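You operate a simulated robot arm through the tools that you are given. There is no shell and no other tool.

You run a simulated two-armed robot. Do the job below in one go: nothing can be reset, and whatever is moved stays where it is left.

## Task
Crimp the red-taped hose to the size on the job card.
Fine: set the dial, start the motor, feed it to the stop, one stroke, open the dies and lay it in the green tray.

It is judged by the outcome, as a careful person would: the job done as asked, and still so three seconds after it is handed in. It fails if anything else is knocked over, pushed out of place, dropped, spilled or broken.

## Robot
Two 7-joint arms with two-finger parallel grippers on one trunk that stands fixed in place. Base frame: the origin is at the foot of the trunk, x ahead of it, y to its left, z up. Units: m, degrees, N and s.
The left shoulder is at [0.071, 0.156, 1.255], the right one opposite. Each reaches about 1.231 m from its shoulder. Payload 3.91 kg a hand.
The TCP of each hand is the grasp point between the finger pads, 0.03 m short of the fingertips. In the tool frame z runs along the fingers and y along their closing line. The gripper opens to 0.11 m. The fingers are 0.02 m wide and 0.01 m thick; the gripper's body (0.048 by 0.112 m) begins 0.055 m behind the TCP.
Orientation is that of the tool frame in the base frame, as [roll, pitch, yaw] about the fixed x, y, z axes, in that order (R = Rz(yaw) Ry(pitch) Rx(roll)). With the fingers straight down and closing along the base's y, the tool's x points along the base's -x, its y along +y and its z along -z.

## Interface
- The arms move only by the tool nudge_tool. It takes "left_steps", "right_steps" or both (then of equal length, played together; a hand with none holds still); each is a list of rows, each a list of 7 numbers: the gripper command, from -1 (shut) to 1 (fully open), values between in proportion, then the shift along the tool's x, y, z in units of 250 mm (1.0 is 250 mm), then the turn, a rotation vector about the tool's x, y, z in units of 90 degrees (1.0 is 90 degrees). In form: [[fingers, x, y, z, ax, ay, az], ...]. A call has 1 to 20 rows; each row is the pose to reach, as a shift and turn from the pose commanded when the call began, along the tool's axes at that moment. A call with a number of a shift or a turn outside -1 to 1 is refused whole. A row lasts 0.2 s, in which the tool goes at most 0.05 m and 8.6 degrees; a call with a longer step from one row to the next is refused whole, and so is a gripper value outside its range. Where a pose cannot be reached the arm comes as near as it can. A force on the tool above 40 N (or 10 N above the force at the start of the call, whichever is more), or a blocked arm, ends the call early, and 0.2 s more pass. The fingers move at their own pace (about 0.108 m/s each) and stop on an object; they squeeze with about 27 N. The grip force told is the motor's: it shows also when the fingers shut on nothing. Time passes only in rows, and 0.2 s behind the last, so rows that repeat a pose let the fingers close. It gives the time, the measured TCP pose, the force on the tool (base axes), the opening and the grip force at its end, in the units of the frame above (readings bear some noise), with the torque about the TCP (base axes, N m) and any sound that the robot's microphone picked up, and new pictures: "show" is both (left out), scene, wrist or none (wrist: the cameras of the hands that moved).
- Cameras (640 x 400 px; columns grow to the right, rows downward): "scene" is now at [0.1359, 0.0369, 1.5103]; the picture's right is [0.40, -0.92, 0.00], its down [-0.27, -0.12, -0.96] and it looks along [0.88, 0.38, -0.30] (base axes); focal length 237 px, centre (320, 200). "left" rides on the left gripper at [0.072, -0.017, -0.103] in its tool frame; the picture's right is [0.23, 0.97, 0.00], its down [-0.76, 0.18, -0.62] and it looks along [-0.61, 0.14, 0.78] (tool axes); focal length 222 px, centre (320, 200). "right" rides on the right gripper at [0.072, 0.017, -0.103] in its tool frame; the picture's right is [-0.23, 0.97, 0.00], its down [-0.76, -0.18, -0.62] and it looks along [-0.61, -0.14, 0.78] (tool axes); focal length 222 px, centre (320, 200). There is no depth. A picture from a camera that has moved, and an enlarged one, comes with that camera's place and axes in the base frame and with its lens.
- move_column(by): slides the trunk up (or, below 0, down) by that many m; the arms and the scene camera ride with it, the base frame stays. It gives what a move gives, with no picture.
- pan_tilt(pan, tilt): turns the head with the scene camera to pan (to the left, within 86 degrees either way) and tilt (down, from -29 to 69), counted from straight ahead of the robot. It gives what a move gives, and a new picture of the scene camera.
- inspect(camera, box): a new picture of the part [left, top, right, bottom] of that camera's present view, enlarged. No time passes.
- finish_job(): hands the job in; it is judged then, once.

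Places have to be worked out from the pictures, the camera data and where the tool is seen. Open the grippers and draw the arms clear of the work before you hand the job in, unless the task says otherwise.

The tools are called after "Request:" as a command line: name --argument value ..., lists and objects as JSON in quotes. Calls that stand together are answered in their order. nudge_tool: Moves the arms, as the interface text tells. Its arguments: {"type":"object","properties":{"left_steps":{"type":"array","items":{"type":"array","items":{"type":"number"}}},"right_steps":{"type":"array","items":{"type":"array","items":{"type":"number"}}},"show":{"type":"string","enum":["both","scene","wrist","none"]}},"required":[]} The other tools are called the same way: move_column (by) moves the trunk up or down; pan_tilt (pan, tilt) turns the head that bears the scene camera; inspect (camera, box) takes an enlarged picture of a part of a camera's view; finish_job () hands the job in.

At the start:

```text
clock: 0.0
left_tcp_pos: [0.5527, 0.6419, 1.4068]
left_tcp_rot: [179.9, 0.0, 180.0]
left_force: [-0.4, -0.3, 0.8]
left_moment: [0.05, -0.02, 0.02]
left_finger_gap: 0.1099
left_grasp_force: 0.1
right_tcp_pos: [0.7359, 0.0728, 1.5038]
right_tcp_rot: [180.0, 0.1, -180.0]
right_force: [0.1, -0.3, 0.2]
right_moment: [-0.05, -0.03, -0.01]
right_finger_gap: 0.1103
right_grasp_force: 0.0
trunk travel left (down, up): [-0.7, 0.24]
head pan, tilt (commanded): [23.5, 17.2]
```

scene: 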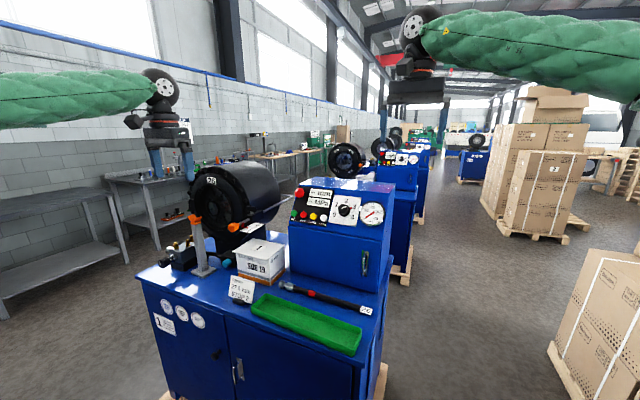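
right: 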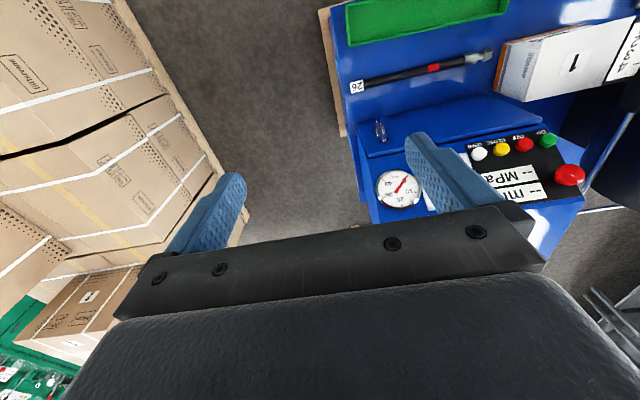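
left: 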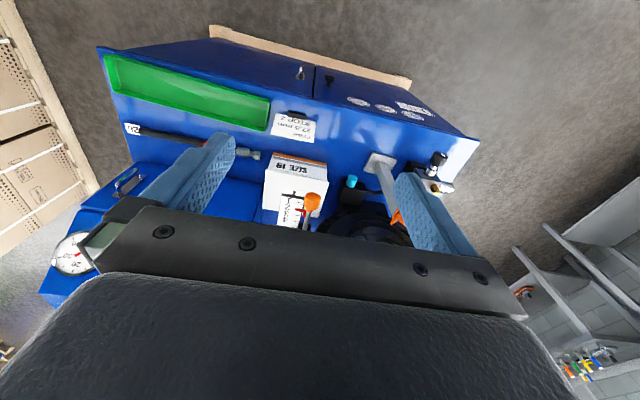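

I'll start by looking closely at the bench: the job card, the control panel and the hose.

Request:
inspect --camera "scene" --box '[220, 260, 300, 310]'

Request:
inspect --camera "scene" --box '[280, 175, 400, 250]'

Request:
inspect --camera "scene" --box '[140, 160, 300, 260]'

Request:
inspect --camera "scene" --box '[220, 260, 400, 370]'

Request:
inspect --camera "left" --box '[230, 100, 350, 175]'

```text
8.00 times, centred on (260, 285) of scene
camera zoom: at [0.1359, 0.0369, 1.5103], right [0.4, -0.92, 0.0], down [-0.27, -0.12, -0.96], along [0.88, 0.38, -0.3], focal length 1900 px, centre (800, -480)
```

zoom: 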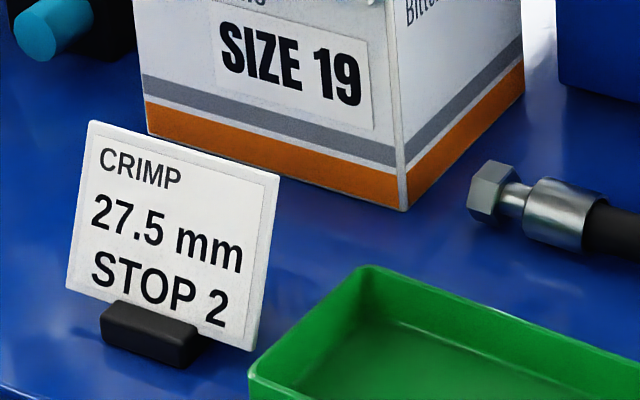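

```text
5.33 times, centred on (340, 212) of scene
camera zoom: at [0.1359, 0.0369, 1.5103], right [0.4, -0.92, 0.0], down [-0.27, -0.12, -0.96], along [0.88, 0.38, -0.3], focal length 1266 px, centre (213, 133)
```

zoom: 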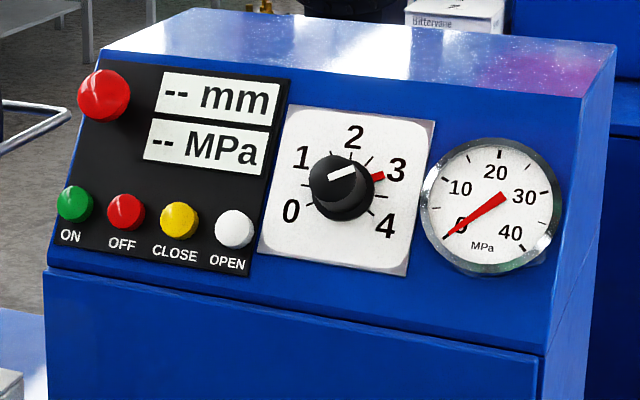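

```text
4.00 times, centred on (220, 210) of scene
camera zoom: at [0.1359, 0.0369, 1.5103], right [0.4, -0.92, 0.0], down [-0.27, -0.12, -0.96], along [0.88, 0.38, -0.3], focal length 950 px, centre (720, 160)
```

zoom: 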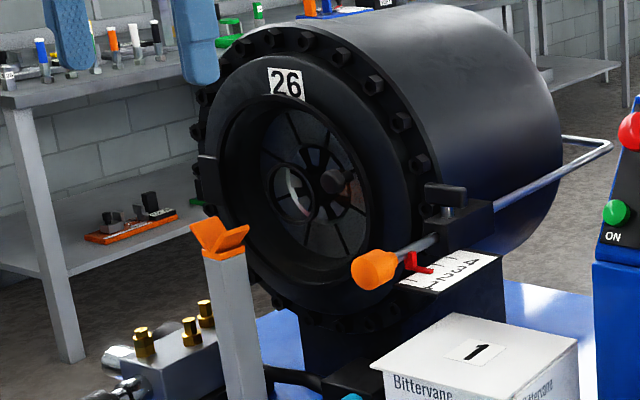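

```text
3.56 times, centred on (310, 315) of scene
camera zoom: at [0.1359, 0.0369, 1.5103], right [0.4, -0.92, 0.0], down [-0.27, -0.12, -0.96], along [0.88, 0.38, -0.3], focal length 844 px, centre (356, -209)
```

zoom: 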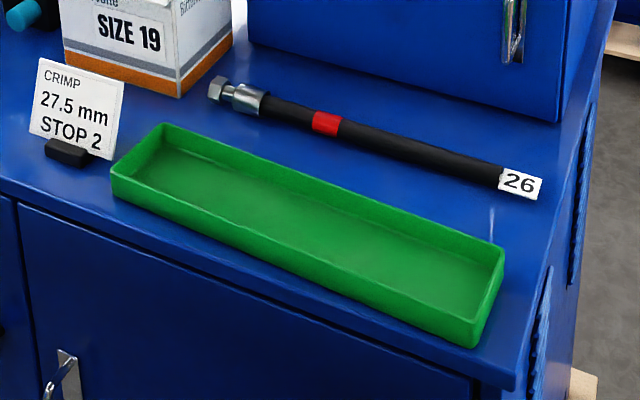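

```text
5.33 times, centred on (290, 138) of left
camera zoom: at [0.4791, 0.6247, 1.5097], right [-0.23, 0.97, 0.0], down [0.76, 0.18, 0.62], along [0.61, 0.14, -0.78], focal length 1185 px, centre (480, 533)
```

zoom: 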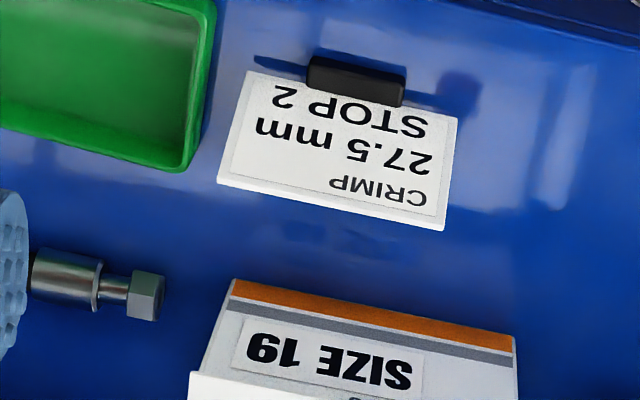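

The card says 27.5 mm, STOP 2; the dies are marked 26 and so is the hose, so the dial probably needs +1.5, and the rear stop with its red pointer needs to be at 2. I'll look closer at the dial and stop scale, and at the wrist views.

Request:
inspect --camera "scene" --box '[328, 190, 392, 230]'

Request:
inspect --camera "scene" --box '[220, 205, 284, 245]'

Request:
inspect --camera "right" --box '[340, 0, 640, 220]'

Request:
inspect --camera "left" --box '[260, 130, 480, 260]'

```text
10.00 times, centred on (360, 210) of scene
camera zoom: at [0.1359, 0.0369, 1.5103], right [0.4, -0.92, 0.0], down [-0.27, -0.12, -0.96], along [0.88, 0.38, -0.3], focal length 2374 px, centre (-80, 100)
```

zoom: 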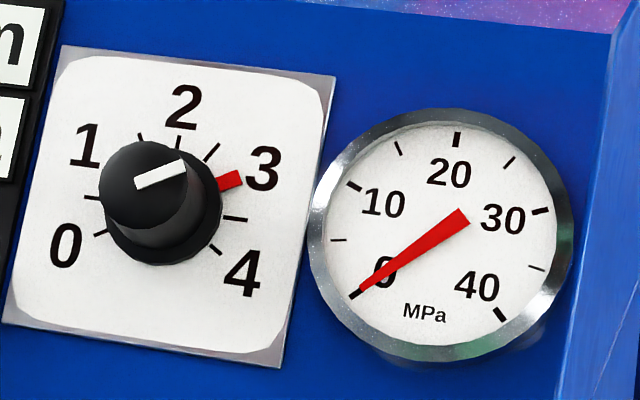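

```text
10.00 times, centred on (252, 225) of scene
camera zoom: at [0.1359, 0.0369, 1.5103], right [0.4, -0.92, 0.0], down [-0.27, -0.12, -0.96], along [0.88, 0.38, -0.3], focal length 2374 px, centre (1000, -50)
```

zoom: 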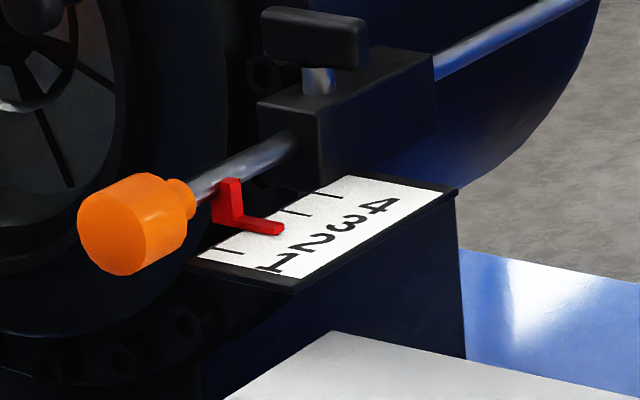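

```text
1.82 times, centred on (490, 110) of right
camera zoom: at [0.6634, 0.0892, 1.6072], right [0.23, 0.97, 0.0], down [0.76, -0.18, 0.62], along [0.61, -0.14, -0.78], focal length 404 px, centre (11, 364)
```

zoom: 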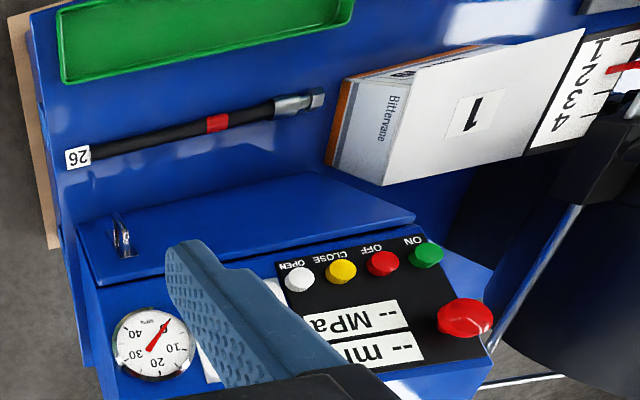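

```text
2.91 times, centred on (370, 195) of left
camera zoom: at [0.4791, 0.6247, 1.5097], right [-0.23, 0.97, 0.0], down [0.76, 0.18, 0.62], along [0.61, 0.14, -0.78], focal length 646 px, centre (174, 214)
```

zoom: 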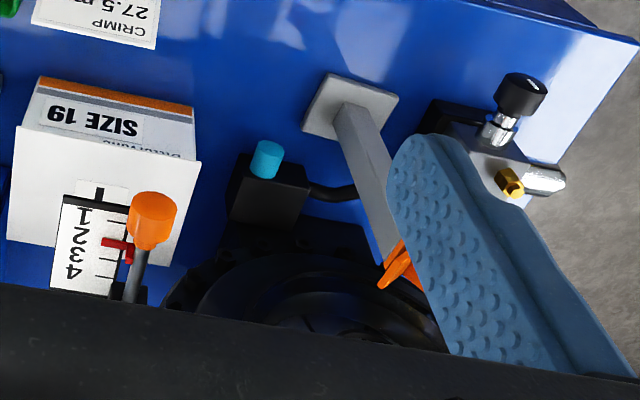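

Request:
inspect --camera "left" --box '[270, 185, 334, 235]'

Request:
inspect --camera "scene" --box '[236, 217, 268, 237]'

Request:
inspect --camera "scene" --box '[180, 180, 250, 224]'

Request:
inspect --camera "scene" --box '[336, 200, 368, 220]'

Request:
inspect --camera "scene" --box '[285, 180, 345, 235]'

Request:
inspect --camera "scene" --box '[140, 285, 220, 345]'

```text
8.00 times, centred on (302, 210) of left
camera zoom: at [0.4791, 0.6247, 1.5097], right [-0.23, 0.97, 0.0], down [0.76, 0.18, 0.62], along [0.61, 0.14, -0.78], focal length 1777 px, centre (464, 120)
```

zoom: 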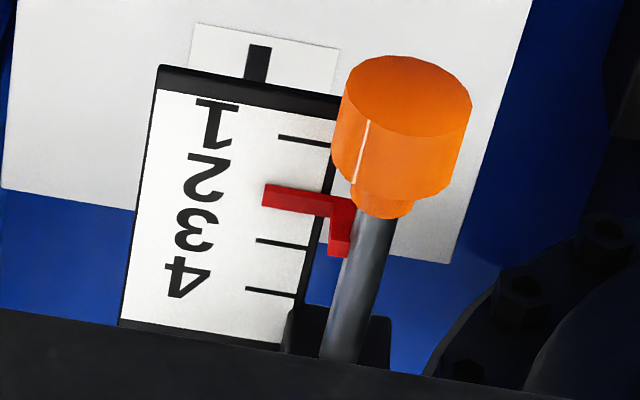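

```text
16.00 times, centred on (252, 227) of scene
camera zoom: at [0.1359, 0.0369, 1.5103], right [0.4, -0.92, 0.0], down [-0.27, -0.12, -0.96], along [0.88, 0.38, -0.3], focal length 3799 px, centre (1408, -232)
```

zoom: 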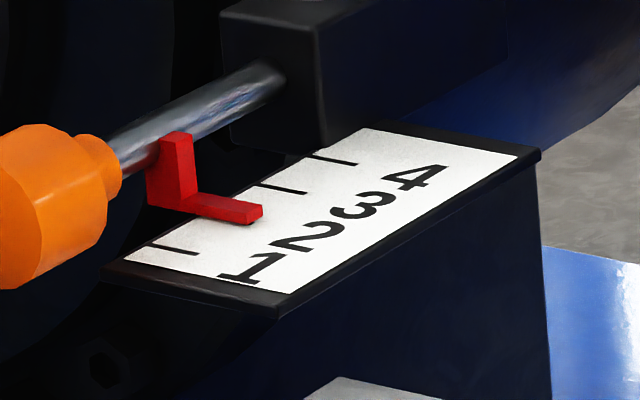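

```text
9.09 times, centred on (215, 202) of scene
camera zoom: at [0.1359, 0.0369, 1.5103], right [0.4, -0.92, 0.0], down [-0.27, -0.12, -0.96], along [0.88, 0.38, -0.3], focal length 2158 px, centre (1274, 182)
```

zoom: 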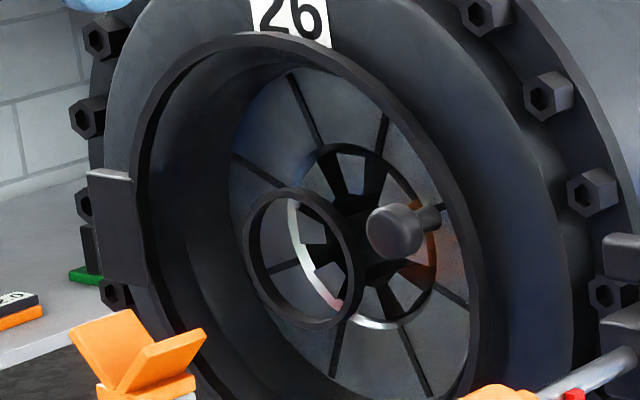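

```text
16.00 times, centred on (352, 210) of scene
camera zoom: at [0.1359, 0.0369, 1.5103], right [0.4, -0.92, 0.0], down [-0.27, -0.12, -0.96], along [0.88, 0.38, -0.3], focal length 3799 px, centre (-192, 40)
```

zoom: 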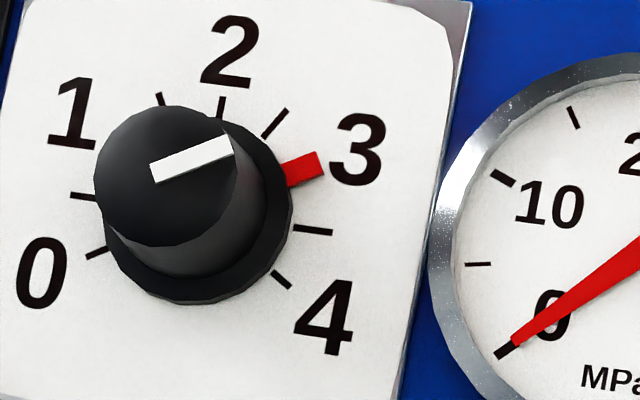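

```text
7.27 times, centred on (315, 208) of scene
camera zoom: at [0.1359, 0.0369, 1.5103], right [0.4, -0.92, 0.0], down [-0.27, -0.12, -0.96], along [0.88, 0.38, -0.3], focal length 1727 px, centre (356, 146)
```

zoom: 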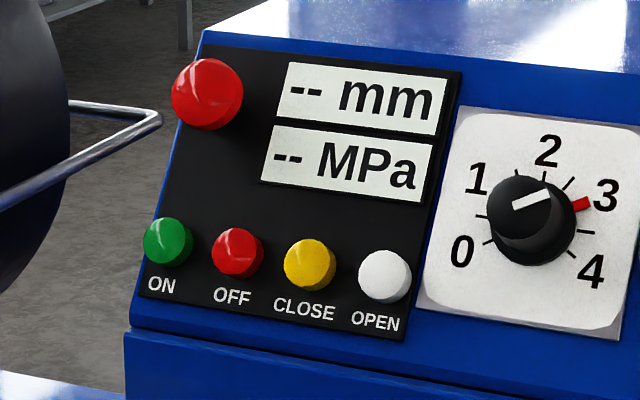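

```text
6.67 times, centred on (180, 315) of scene
camera zoom: at [0.1359, 0.0369, 1.5103], right [0.4, -0.92, 0.0], down [-0.27, -0.12, -0.96], along [0.88, 0.38, -0.3], focal length 1583 px, centre (1253, -567)
```

zoom: 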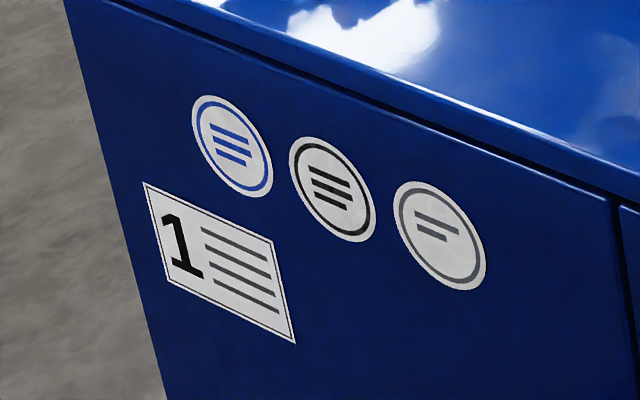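

Readings so far: bench top z≈0.88, hose along y from the nut at about [0.834, 0.513] to the tag at [0.829, 0.16]. The buttons are at x≈0.963, z≈1.157 and the die axis is around y≈0.90, z≈1.14. The stop pointer looks to be at 2 already and the dial reads 3. I'll tilt both hands so their cameras face the die head and the panel.

Request:
nudge_tool --left_steps '[[1, -0.011, 0.0625, 0.0735, 0, -0.0833, 0], [1, -0.022, 0.125, 0.147, 0, -0.1667, 0], [1, -0.033, 0.1875, 0.2205, 0, -0.25, 0], [1, -0.044, 0.25, 0.294, 0, -0.3333, 0], [1, -0.055, 0.3125, 0.3675, 0, -0.4167, 0], [1, -0.066, 0.375, 0.441, 0, -0.5, 0], [1, -0.077, 0.4375, 0.5145, 0, -0.5833, 0], [1, -0.088, 0.5, 0.588, 0, -0.6667, 0]]' --right_steps '[[1, 0.031, 0.1225, 0.032, 0, -0.0625, 0], [1, 0.062, 0.245, 0.064, 0, -0.125, 0], [1, 0.093, 0.3675, 0.096, 0, -0.1875, 0], [1, 0.124, 0.49, 0.128, 0, -0.25, 0], [1, 0.155, 0.6125, 0.16, 0, -0.3125, 0], [1, 0.186, 0.735, 0.192, 0, -0.375, 0], [1, 0.217, 0.8575, 0.224, 0, -0.4375, 0], [1, 0.248, 0.98, 0.256, 0, -0.5, 0]]' --show "both"

```text
clock: 1.8
left_tcp_pos: [0.5737, 0.7685, 1.257]
left_tcp_rot: [-179.6, 60.1, -179.6]
left_force: [-0.9, 0.2, -0.7]
left_moment: [-0.07, -0.01, -0.02]
left_finger_gap: 0.1103
left_grasp_force: 0.1
right_tcp_pos: [0.6757, 0.3206, 1.4395]
right_tcp_rot: [-180.0, 45.2, -179.9]
right_force: [0.2, -0.4, 0.1]
right_moment: [-0.03, -0.01, -0.03]
right_finger_gap: 0.11
right_grasp_force: 0.0
trunk travel left (down, up): [-0.7, 0.24]
head pan, tilt (commanded): [23.5, 17.2]
camera scene: at [0.136, 0.0405, 1.5102], right [0.4, -0.92, 0.0], down [-0.27, -0.12, -0.95], along [0.88, 0.38, -0.3], focal length 237 px, centre (320, 200)
camera right: at [0.5507, 0.3382, 1.4612], right [0.16, 0.97, 0.16], down [0.1, -0.18, 0.98], along [0.98, -0.14, -0.12], focal length 222 px, centre (320, 200)
camera left: at [0.4483, 0.7524, 1.2455], right [-0.11, 0.97, -0.2], down [-0.16, 0.18, 0.97], along [0.98, 0.14, 0.14], focal length 222 px, centre (320, 200)
```

scene: 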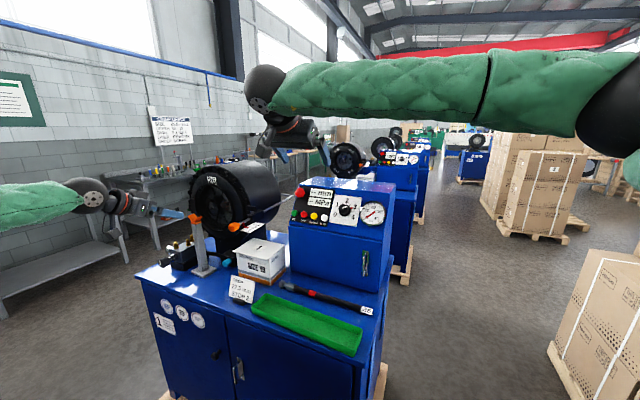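
right: 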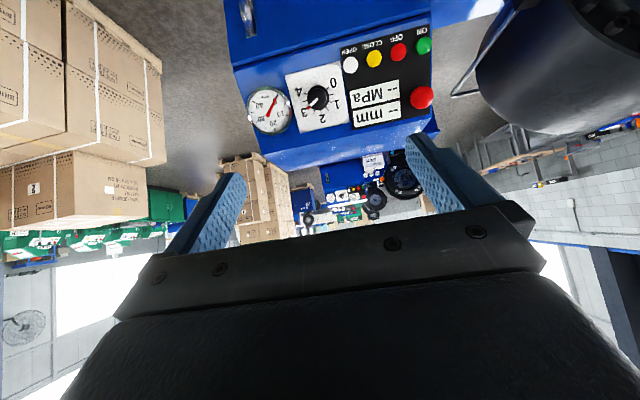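
left: 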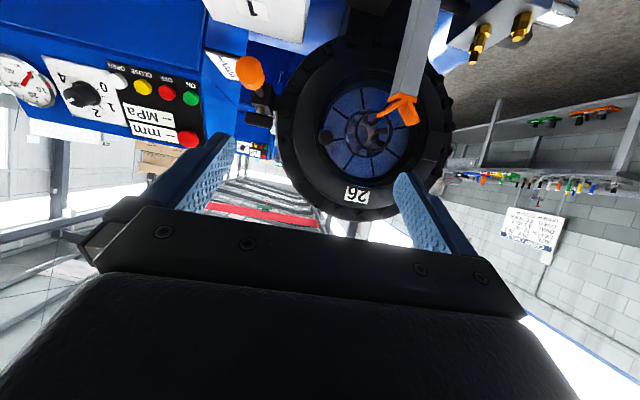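

There is a wall chart behind the machine too; I'll read it and zoom into the die mouth and the panel.

Request:
inspect --camera "scene" --box '[145, 100, 201, 150]'

Request:
inspect --camera "scene" --box '[0, 65, 56, 130]'

Request:
inspect --camera "left" --box '[260, 40, 460, 220]'

Request:
inspect --camera "left" --box '[315, 80, 425, 180]'

Request:
inspect --camera "right" --box '[230, 20, 450, 160]'

Request:
inspect --camera "right" --box '[284, 64, 354, 128]'

```text
8.00 times, centred on (173, 125) of scene
camera zoom: at [0.136, 0.0405, 1.5102], right [0.4, -0.92, 0.0], down [-0.27, -0.12, -0.95], along [0.88, 0.38, -0.3], focal length 1900 px, centre (1496, 800)
```

zoom: 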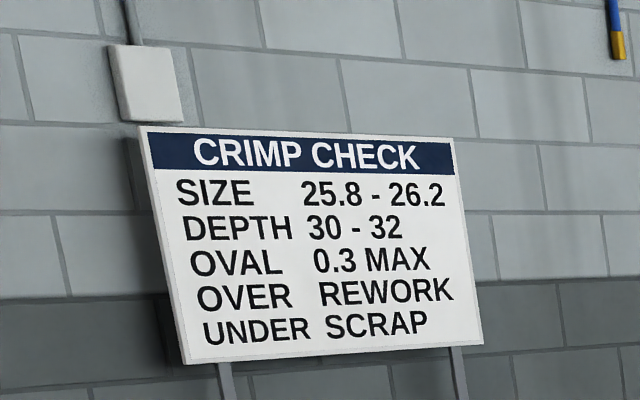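

```text
6.15 times, centred on (28, 98) of scene
camera zoom: at [0.136, 0.0405, 1.5102], right [0.4, -0.92, 0.0], down [-0.27, -0.12, -0.95], along [0.88, 0.38, -0.3], focal length 1461 px, centre (2117, 831)
```

zoom: 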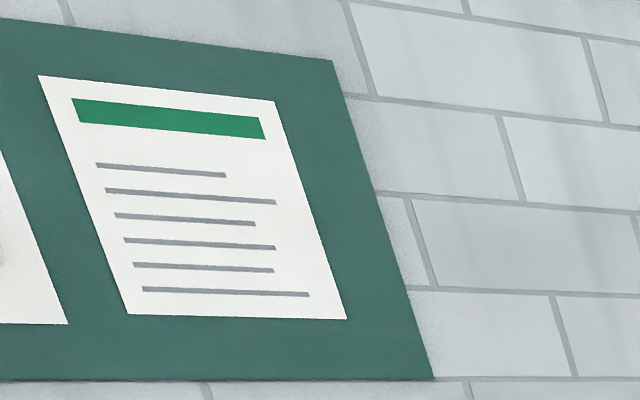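

```text
2.22 times, centred on (360, 130) of left
camera zoom: at [0.4483, 0.7524, 1.2455], right [-0.11, 0.97, -0.2], down [-0.16, 0.18, 0.97], along [0.98, 0.14, 0.14], focal length 494 px, centre (231, 356)
```

zoom: 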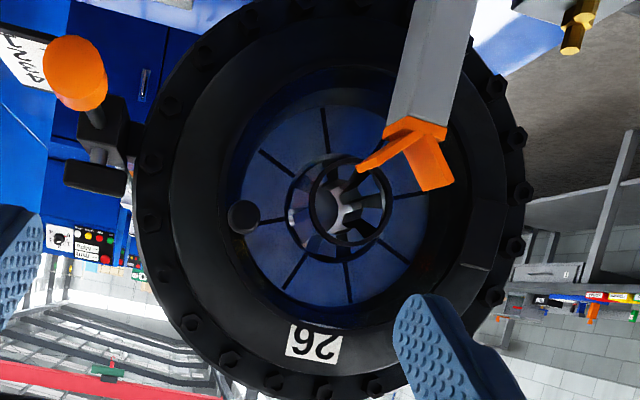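

```text
4.00 times, centred on (370, 130) of left
camera zoom: at [0.4483, 0.7524, 1.2455], right [-0.11, 0.97, -0.2], down [-0.16, 0.18, 0.97], along [0.98, 0.14, 0.14], focal length 888 px, centre (120, 480)
```

zoom: 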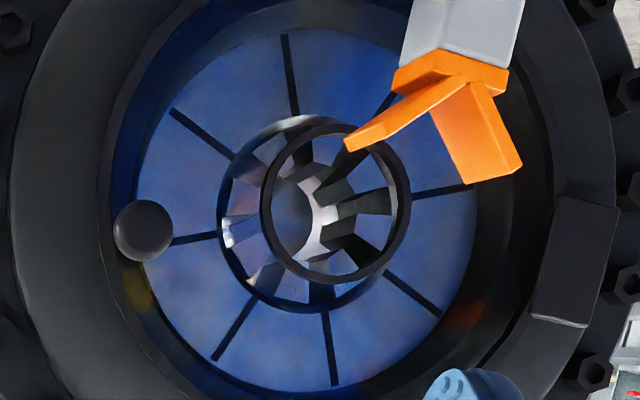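

```text
2.86 times, centred on (340, 90) of right
camera zoom: at [0.5507, 0.3382, 1.4612], right [0.16, 0.97, 0.16], down [0.1, -0.18, 0.98], along [0.98, -0.14, -0.12], focal length 635 px, centre (263, 514)
```

zoom: 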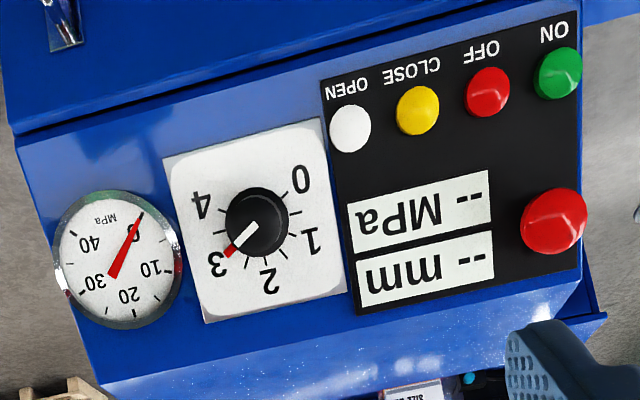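

```text
6.25 times, centred on (319, 96) of right
camera zoom: at [0.5507, 0.3382, 1.4612], right [0.16, 0.97, 0.16], down [0.1, -0.18, 0.98], along [0.98, -0.14, -0.12], focal length 1388 px, centre (326, 850)
```

zoom: 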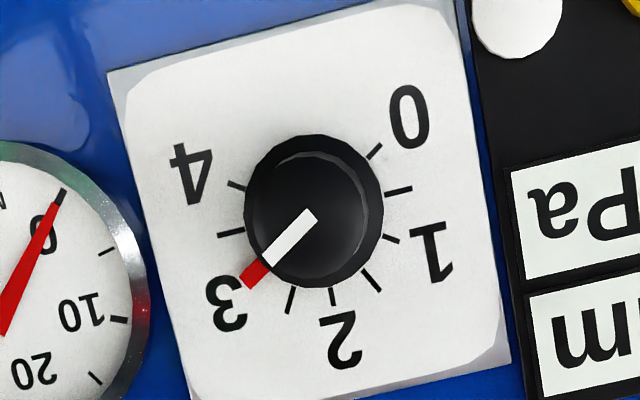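

The plate centre works out near [1.013, 0.308, 1.185] with the panel leaning about 27° back, and the dial has 30° per half unit, so 3 to 1.5 is 90° anticlockwise. I'll zoom into the die mouth to understand the ring and the stop.

Request:
inspect --camera "left" --box '[335, 100, 395, 150]'

Request:
inspect --camera "left" --box '[310, 115, 360, 150]'

Request:
inspect --camera "left" --box '[210, 40, 290, 100]'

Request:
inspect --camera "scene" --box '[180, 180, 250, 230]'

```text
8.00 times, centred on (365, 125) of left
camera zoom: at [0.4483, 0.7524, 1.2455], right [-0.11, 0.97, -0.2], down [-0.16, 0.18, 0.97], along [0.98, 0.14, 0.14], focal length 1777 px, centre (-40, 800)
```

zoom: 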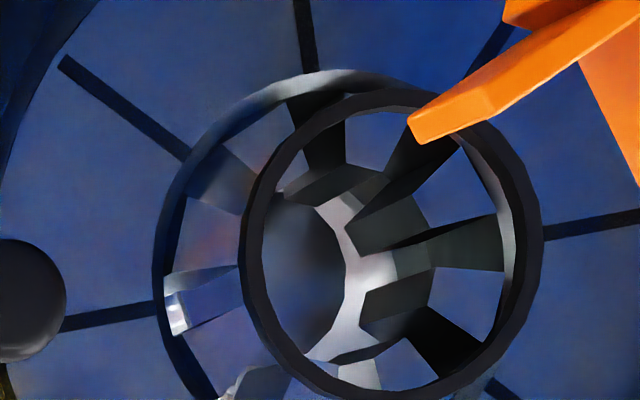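

```text
11.43 times, centred on (335, 132) of left
camera zoom: at [0.4483, 0.7524, 1.2455], right [-0.11, 0.97, -0.2], down [-0.16, 0.18, 0.97], along [0.98, 0.14, 0.14], focal length 2538 px, centre (149, 971)
```

zoom: 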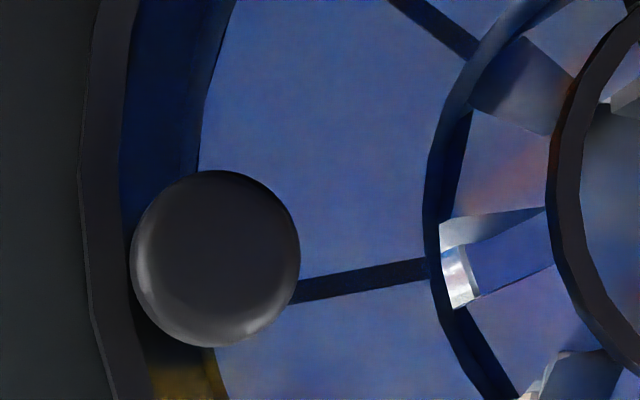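

```text
6.67 times, centred on (250, 70) of left
camera zoom: at [0.4483, 0.7524, 1.2455], right [-0.11, 0.97, -0.2], down [-0.16, 0.18, 0.97], along [0.98, 0.14, 0.14], focal length 1481 px, centre (787, 1067)
```

zoom: 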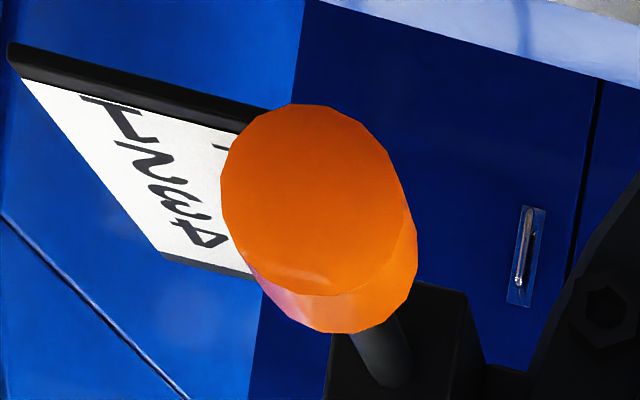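

```text
8.00 times, centred on (215, 205) of scene
camera zoom: at [0.136, 0.0405, 1.5102], right [0.4, -0.92, 0.0], down [-0.27, -0.12, -0.95], along [0.88, 0.38, -0.3], focal length 1900 px, centre (1160, 160)
```

zoom: 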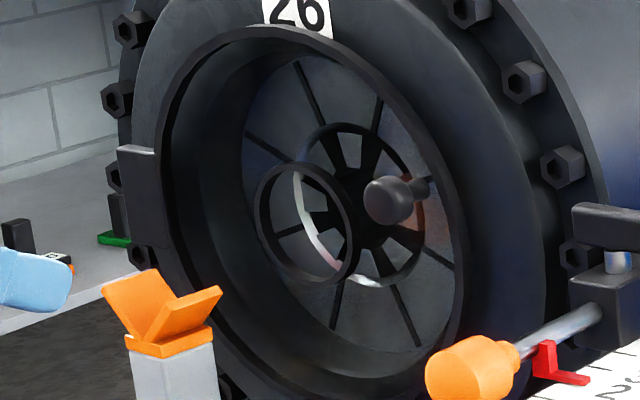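

The die ring centre is near [0.879, 0.892, 1.155] and the V-rest vertex near [0.777, 0.891, 1.125], so the feed axis runs along +x at y≈0.891. Dial first: I'll bring the right hand square to the panel in front of the knob, at a standoff.

Request:
nudge_tool --right_steps '[[0.45, -0.0133, -0.0083, 0.1333, 0, -0.032, 0], [0.45, -0.0267, -0.0167, 0.2667, 0, -0.064, 0], [0.45, -0.04, -0.025, 0.4, 0, -0.096, 0], [0.45, -0.0533, -0.0333, 0.5333, 0, -0.127, 0], [0.45, -0.0667, -0.0417, 0.6667, 0, -0.159, 0], [0.45, -0.08, -0.05, 0.8, 0, -0.191, 0], [0.45, -0.08, -0.05, 0.8, 0, -0.191, 0]]' --show "both"

```text
clock: 3.4
left_tcp_pos: [0.5734, 0.7655, 1.2592]
left_tcp_rot: [-179.9, 60.0, -179.9]
left_force: [0.2, -0.3, -0.5]
left_moment: [-0.02, 0.0, 0.02]
left_finger_gap: 0.1101
left_grasp_force: 0.0
right_tcp_pos: [0.8285, 0.3049, 1.3124]
right_tcp_rot: [-180.0, 62.3, -179.9]
right_force: [-0.2, -0.5, 0.2]
right_moment: [0.0, 0.01, -0.01]
right_finger_gap: 0.0799
right_grasp_force: 0.1
trunk travel left (down, up): [-0.7, 0.24]
head pan, tilt (commanded): [23.5, 17.2]
camera scene: at [0.1352, 0.0372, 1.5104], right [0.4, -0.92, 0.0], down [-0.27, -0.12, -0.96], along [0.88, 0.38, -0.3], focal length 237 px, centre (320, 200)
camera right: at [0.7041, 0.3217, 1.2966], right [0.11, 0.97, 0.2], down [-0.2, -0.18, 0.96], along [0.97, -0.14, 0.17], focal length 222 px, centre (320, 200)
```

scene: 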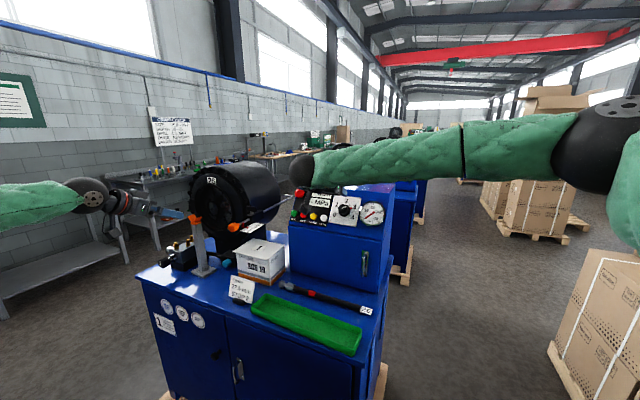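
right: 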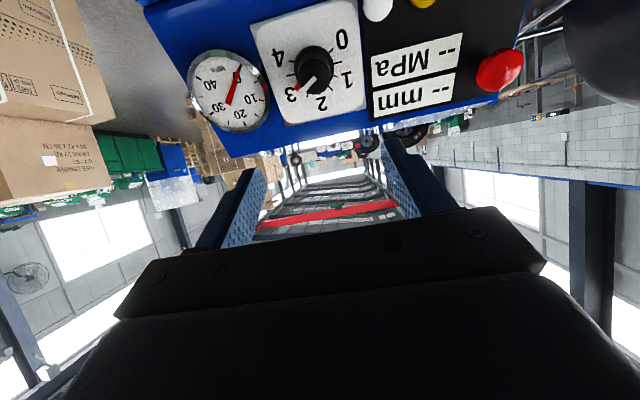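

Request:
inspect --camera "right" --box '[244, 0, 372, 130]'

Request:
inspect --camera "scene" --box '[290, 180, 390, 235]'

```text
3.08 times, centred on (308, 65) of right
camera zoom: at [0.7041, 0.3217, 1.2966], right [0.11, 0.97, 0.2], down [-0.2, -0.18, 0.96], along [0.97, -0.14, 0.17], focal length 684 px, centre (357, 615)
```

zoom: 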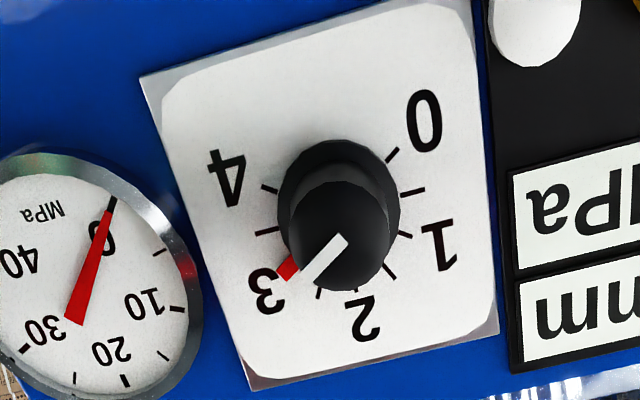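

```text
6.40 times, centred on (340, 208) of scene
camera zoom: at [0.1352, 0.0372, 1.5104], right [0.4, -0.92, 0.0], down [-0.27, -0.12, -0.96], along [0.88, 0.38, -0.3], focal length 1520 px, centre (192, 152)
```

zoom: 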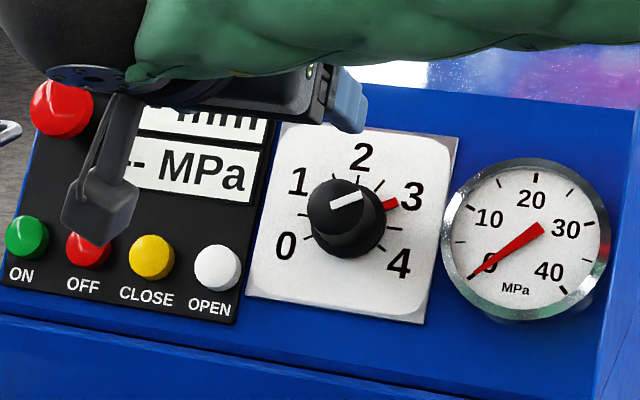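

The knob sits around [1.013, 0.306, 1.186] at the plate, about 45 mm tall and 37 mm across at the top. I'll go to a 12 cm standoff on its axis with the hand rolled +45°, leaving room for a 90° anticlockwise turn.

Request:
nudge_tool --right_steps '[[0.45, 0.0175, 0.0013, 0.068, 0, 0, 0.0833], [0.45, 0.035, 0.0027, 0.136, 0, 0, 0.1667], [0.45, 0.0525, 0.004, 0.204, 0, 0, 0.25], [0.45, 0.07, 0.0053, 0.272, 0, 0, 0.3333], [0.45, 0.0875, 0.0067, 0.34, 0, 0, 0.4167], [0.45, 0.105, 0.008, 0.408, 0, 0, 0.5], [0.45, 0.105, 0.008, 0.408, 0, 0, 0.5]]' --show "both"

```text
clock: 5.0
left_tcp_pos: [0.5738, 0.7668, 1.2597]
left_tcp_rot: [-180.0, 60.1, -179.9]
left_force: [-1.3, -0.1, -0.2]
left_moment: [0.0, 0.0, -0.01]
left_finger_gap: 0.1103
left_grasp_force: 0.0
right_tcp_pos: [0.9051, 0.3085, 1.2423]
right_tcp_rot: [126.6, 38.6, 115.0]
right_force: [-0.6, 0.0, 0.1]
right_moment: [0.01, 0.02, -0.03]
right_finger_gap: 0.0798
right_grasp_force: 0.0
trunk travel left (down, up): [-0.7, 0.24]
head pan, tilt (commanded): [23.5, 17.2]
camera scene: at [0.1352, 0.0371, 1.5104], right [0.4, -0.92, 0.0], down [-0.27, -0.12, -0.96], along [0.88, 0.38, -0.3], focal length 237 px, centre (320, 200)
camera right: at [0.797, 0.3705, 1.2562], right [0.4, 0.53, 0.75], down [-0.36, -0.66, 0.65], along [0.84, -0.53, -0.07], focal length 222 px, centre (320, 200)
```

scene: 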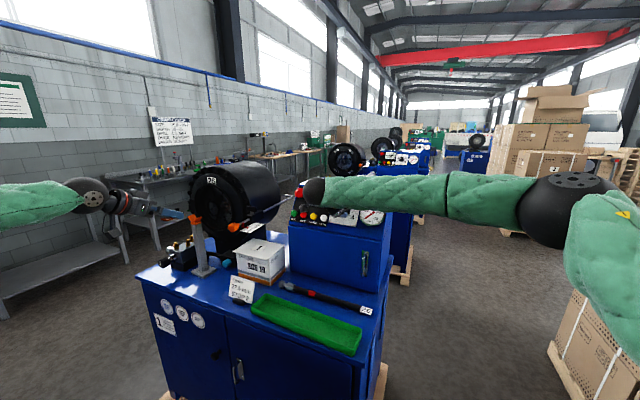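
right: 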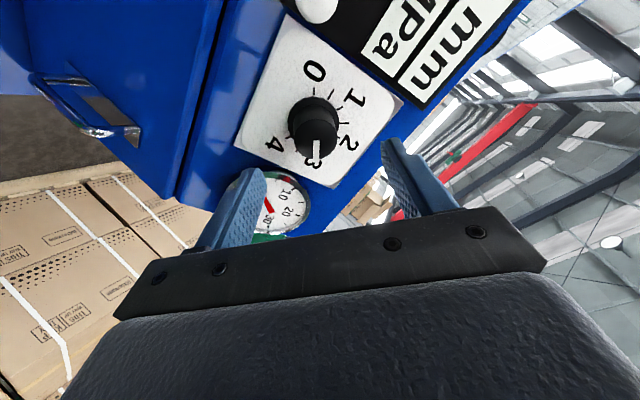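

Request:
inspect --camera "right" --box '[225, 5, 415, 195]'

```text
2.11 times, centred on (320, 100) of right
camera zoom: at [0.797, 0.3705, 1.2562], right [0.4, 0.53, 0.75], down [-0.36, -0.66, 0.65], along [0.84, -0.53, -0.07], focal length 468 px, centre (320, 410)
```

zoom: 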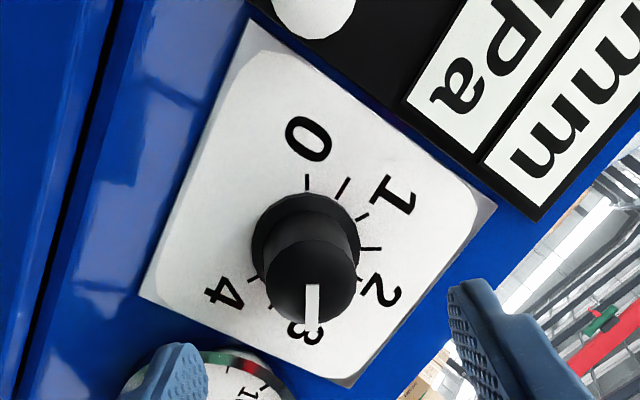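

The plate centre refines to about [0.997, 0.3045, 1.192], 1.7 cm nearer than first thought, and the tool axis is about 4 mm off. I'll correct that and advance 5 cm.

Request:
nudge_tool --right_steps '[[0.45, -0.006, -0.017, 0.0, 0, 0, 0], [0.45, -0.006, -0.017, 0.05, 0, 0, 0], [0.45, -0.006, -0.017, 0.1, 0, 0, 0], [0.45, -0.006, -0.017, 0.15, 0, 0, 0], [0.45, -0.006, -0.017, 0.2, 0, 0, 0], [0.45, -0.006, -0.017, 0.2, 0, 0, 0]]' --show "wrist"

Request:
inspect --camera "right" --box '[200, 60, 440, 240]'

Request:
inspect --camera "scene" --box '[290, 180, 390, 240]'

```text
clock: 6.4
left_tcp_pos: [0.574, 0.7645, 1.2599]
left_tcp_rot: [-180.0, 60.0, -179.9]
left_force: [-0.3, -0.2, -0.6]
left_moment: [-0.01, 0.02, 0.03]
left_finger_gap: 0.1099
left_grasp_force: 0.1
right_tcp_pos: [0.951, 0.3028, 1.2161]
right_tcp_rot: [126.7, 38.7, 115.0]
right_force: [0.4, 0.2, 0.0]
right_moment: [-0.01, 0.03, 0.02]
right_finger_gap: 0.0797
right_grasp_force: 0.0
trunk travel left (down, up): [-0.7, 0.24]
head pan, tilt (commanded): [23.5, 17.2]
camera right: at [0.8409, 0.366, 1.2308], right [0.4, 0.53, 0.75], down [-0.36, -0.66, 0.66], along [0.85, -0.53, -0.07], focal length 222 px, centre (320, 200)
```

right: 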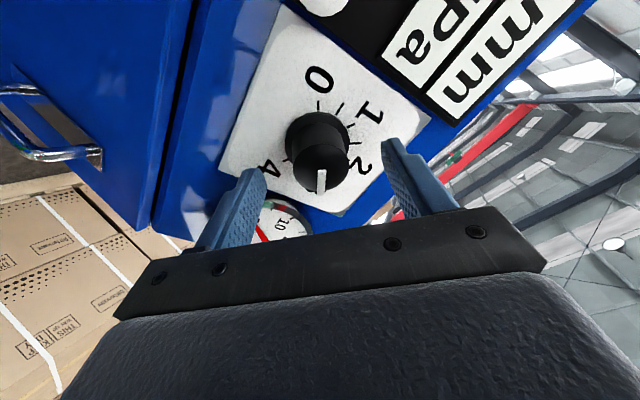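

```text
2.22 times, centred on (320, 150) of right
camera zoom: at [0.8409, 0.366, 1.2308], right [0.4, 0.53, 0.75], down [-0.36, -0.66, 0.66], along [0.85, -0.53, -0.07], focal length 494 px, centre (320, 311)
```

zoom: 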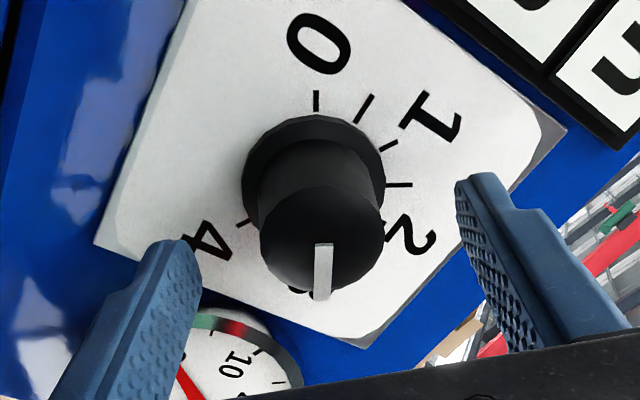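

```text
6.40 times, centred on (340, 210) of scene
camera zoom: at [0.1355, 0.0369, 1.5103], right [0.4, -0.92, 0.0], down [-0.27, -0.12, -0.96], along [0.88, 0.38, -0.3], focal length 1520 px, centre (192, 136)
```

zoom: 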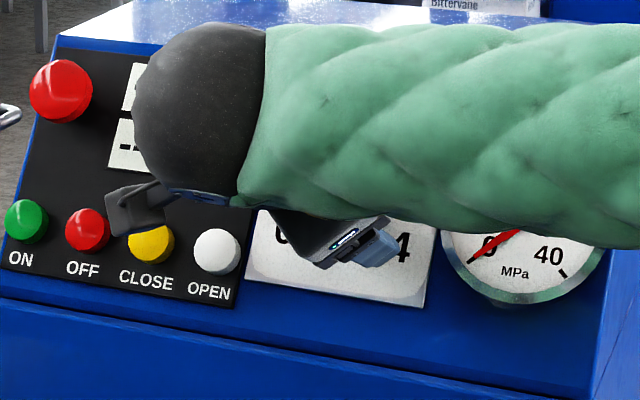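

The knob top is centred between the fingers, about 22 mm ahead of the TCP, with the plate about 57 mm ahead. I'll go in 13 mm more and close on the knob.

Request:
nudge_tool --right_steps '[[0.45, 0, 0, 0.026, 0, 0, 0], [0.45, 0, 0, 0.052, 0, 0, 0], [-1, 0, 0, 0.052, 0, 0, 0], [-1, 0, 0, 0.052, 0, 0, 0], [-1, 0, 0, 0.052, 0, 0, 0]]' --show "wrist"

Request:
inspect --camera "right" --box '[200, 60, 440, 240]'

```text
clock: 7.6
left_tcp_pos: [0.5748, 0.7657, 1.2589]
left_tcp_rot: [180.0, 60.0, -179.8]
left_force: [-0.7, 0.3, -0.1]
left_moment: [-0.01, 0.01, 0.01]
left_finger_gap: 0.1101
left_grasp_force: 0.1
right_tcp_pos: [0.9626, 0.3033, 1.2105]
right_tcp_rot: [126.7, 38.7, 115.1]
right_force: [-3.2, -1.9, -1.6]
right_moment: [-0.51, 0.89, -0.79]
right_finger_gap: 0.0381
right_grasp_force: 44.9
trunk travel left (down, up): [-0.7, 0.24]
head pan, tilt (commanded): [23.5, 17.2]
camera right: at [0.8526, 0.3662, 1.2242], right [0.4, 0.53, 0.75], down [-0.36, -0.66, 0.66], along [0.84, -0.53, -0.07], focal length 222 px, centre (320, 200)
```

right: 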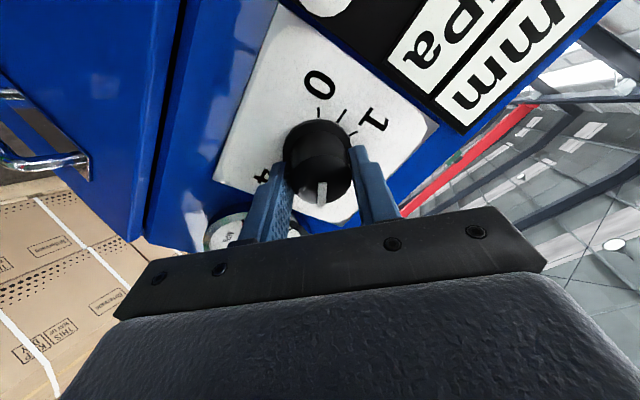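

```text
2.22 times, centred on (320, 150) of right
camera zoom: at [0.8526, 0.3662, 1.2242], right [0.4, 0.53, 0.75], down [-0.36, -0.66, 0.66], along [0.84, -0.53, -0.07], focal length 494 px, centre (320, 311)
```

zoom: 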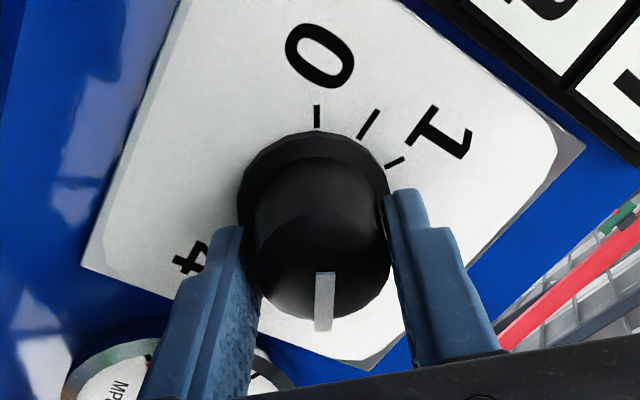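

The knob is gripped (gap 38 mm, light forces). I'll turn −45° about the tool axis first and check.

Request:
nudge_tool --right_steps '[[-1, 0, 0, 0, 0, 0, -0.0833], [-1, 0, 0, 0, 0, 0, -0.1667], [-1, 0, 0, 0, 0, 0, -0.25], [-1, 0, 0, 0, 0, 0, -0.3333], [-1, 0, 0, 0, 0, 0, -0.4167], [-1, 0, 0, 0, 0, 0, -0.5]]' --show "wrist"

Request:
inspect --camera "right" --box '[200, 60, 440, 240]'

```text
clock: 9.0
left_tcp_pos: [0.5732, 0.7674, 1.2589]
left_tcp_rot: [-179.9, 59.9, -179.9]
left_force: [1.0, -0.4, 0.0]
left_moment: [0.01, 0.02, 0.0]
left_finger_gap: 0.1101
left_grasp_force: 0.1
right_tcp_pos: [0.962, 0.3049, 1.2115]
right_tcp_rot: [-179.8, 62.2, -179.7]
right_force: [6.2, 11.9, 8.2]
right_moment: [0.2, -0.32, 0.27]
right_finger_gap: 0.0373
right_grasp_force: 45.0
trunk travel left (down, up): [-0.7, 0.24]
head pan, tilt (commanded): [23.5, 17.2]
camera right: at [0.8367, 0.3216, 1.1955], right [0.1, 0.97, 0.2], down [-0.2, -0.18, 0.96], along [0.97, -0.14, 0.17], focal length 222 px, centre (320, 200)
```

right: 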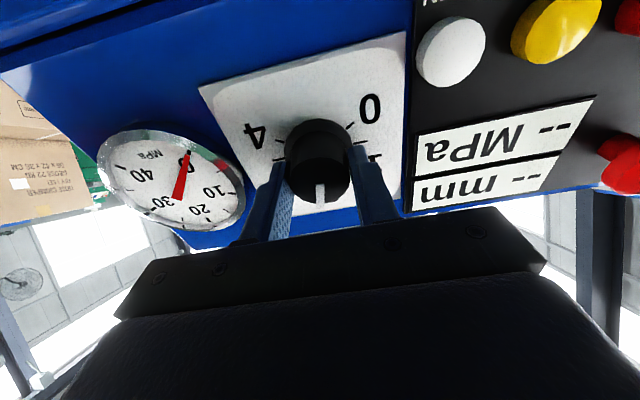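

```text
2.22 times, centred on (320, 150) of right
camera zoom: at [0.8367, 0.3216, 1.1955], right [0.1, 0.97, 0.2], down [-0.2, -0.18, 0.96], along [0.97, -0.14, 0.17], focal length 494 px, centre (320, 311)
```

zoom: 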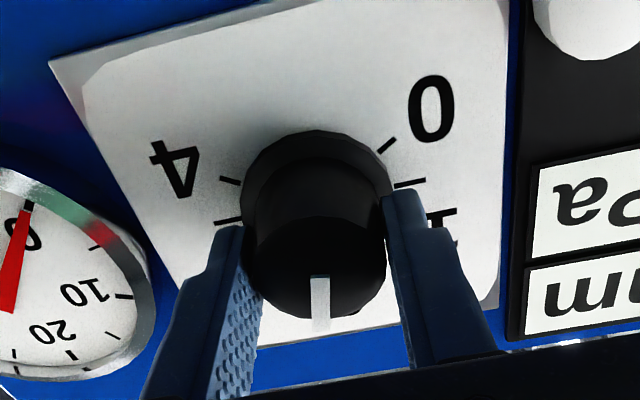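

The knob follows the hand, with about 14 N of sideways force because the knob sits about 3 mm off the tool axis. I'll do the remaining −45° with a small compensating shift.

Request:
nudge_tool --right_steps '[[-1, -0.0064, 0.008, 0, 0, 0, 0], [-1, -0.0064, 0.0095, 0, 0, 0, -0.0833], [-1, -0.0063, 0.011, 0, 0, 0, -0.1667], [-1, -0.0062, 0.0125, 0, 0, 0, -0.25], [-1, -0.006, 0.014, 0, 0, 0, -0.3333], [-1, -0.0058, 0.0155, 0, 0, 0, -0.4167], [-1, -0.0056, 0.017, 0, 0, 0, -0.5], [-1, -0.0056, 0.017, 0, 0, 0, -0.5]]' --show "wrist"

Request:
inspect --camera "right" --box '[200, 60, 440, 240]'

Request:
inspect --camera "scene" --box '[290, 180, 390, 240]'

```text
clock: 10.8
left_tcp_pos: [0.5732, 0.7661, 1.2591]
left_tcp_rot: [-180.0, 60.0, -179.9]
left_force: [-0.6, 0.2, 0.0]
left_moment: [0.01, 0.01, 0.0]
left_finger_gap: 0.1102
left_grasp_force: 0.0
right_tcp_pos: [0.9616, 0.3067, 1.2111]
right_tcp_rot: [-126.7, 38.6, -115.0]
right_force: [-21.3, -6.3, -19.0]
right_moment: [0.43, 1.18, 0.53]
right_finger_gap: 0.038
right_grasp_force: 45.7
trunk travel left (down, up): [-0.7, 0.24]
head pan, tilt (commanded): [23.5, 17.2]
camera right: at [0.8412, 0.2678, 1.2036], right [-0.25, 0.85, -0.47], down [-0.24, 0.41, 0.88], along [0.94, 0.33, 0.1], focal length 222 px, centre (320, 200)
```

right: 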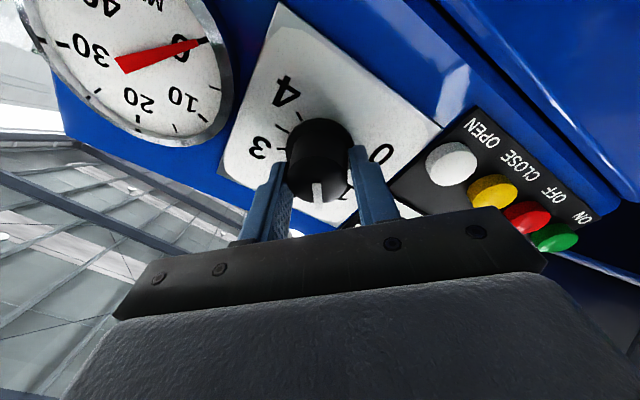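

```text
2.22 times, centred on (320, 150) of right
camera zoom: at [0.8412, 0.2678, 1.2036], right [-0.25, 0.85, -0.47], down [-0.24, 0.41, 0.88], along [0.94, 0.33, 0.1], focal length 494 px, centre (320, 311)
```

zoom: 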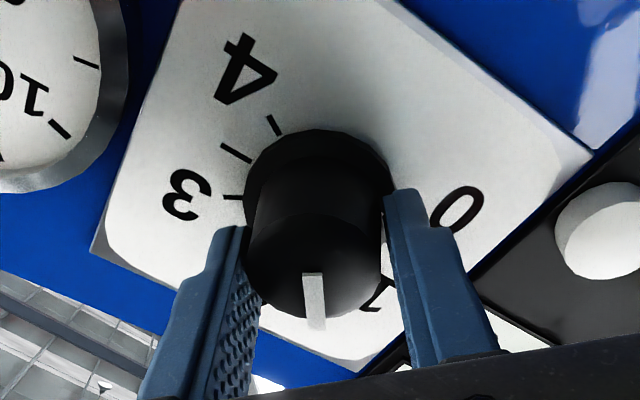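

```text
6.40 times, centred on (340, 210) of scene
camera zoom: at [0.1352, 0.0369, 1.5102], right [0.4, -0.92, 0.0], down [-0.27, -0.12, -0.96], along [0.88, 0.38, -0.3], focal length 1520 px, centre (192, 136)
```

zoom: 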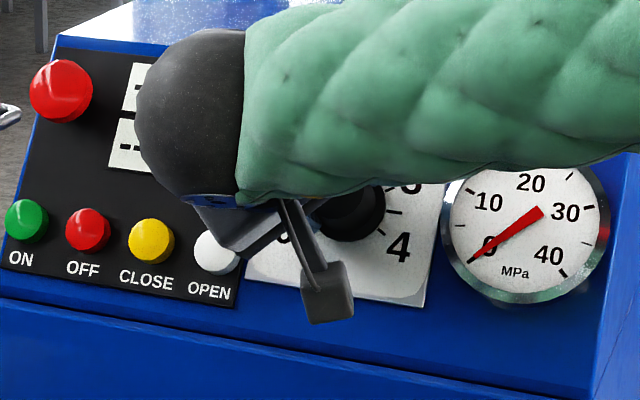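

The hand has turned the full 90° but carries about 27 N along the slope, so I'll ease back 1.5 mm to relieve it, then open the fingers and retreat straight out to read the dial.

Request:
nudge_tool --right_steps '[[-1, 0.004, 0.004, 0, 0, 0, 0], [-1, 0.004, 0.004, 0, 0, 0, 0]]' --show "none"

```text
clock: 11.4
left_tcp_pos: [0.573, 0.7662, 1.2591]
left_tcp_rot: [-179.9, 60.0, -179.8]
left_force: [-0.9, 0.6, 0.4]
left_moment: [0.01, 0.04, -0.02]
left_finger_gap: 0.1098
left_grasp_force: 0.0
right_tcp_pos: [0.9618, 0.3076, 1.2108]
right_tcp_rot: [-126.7, 38.7, -114.9]
right_force: [-14.2, -1.6, -11.8]
right_moment: [0.17, 1.84, 0.13]
right_finger_gap: 0.038
right_grasp_force: 45.5
trunk travel left (down, up): [-0.7, 0.24]
head pan, tilt (commanded): [23.5, 17.2]
```

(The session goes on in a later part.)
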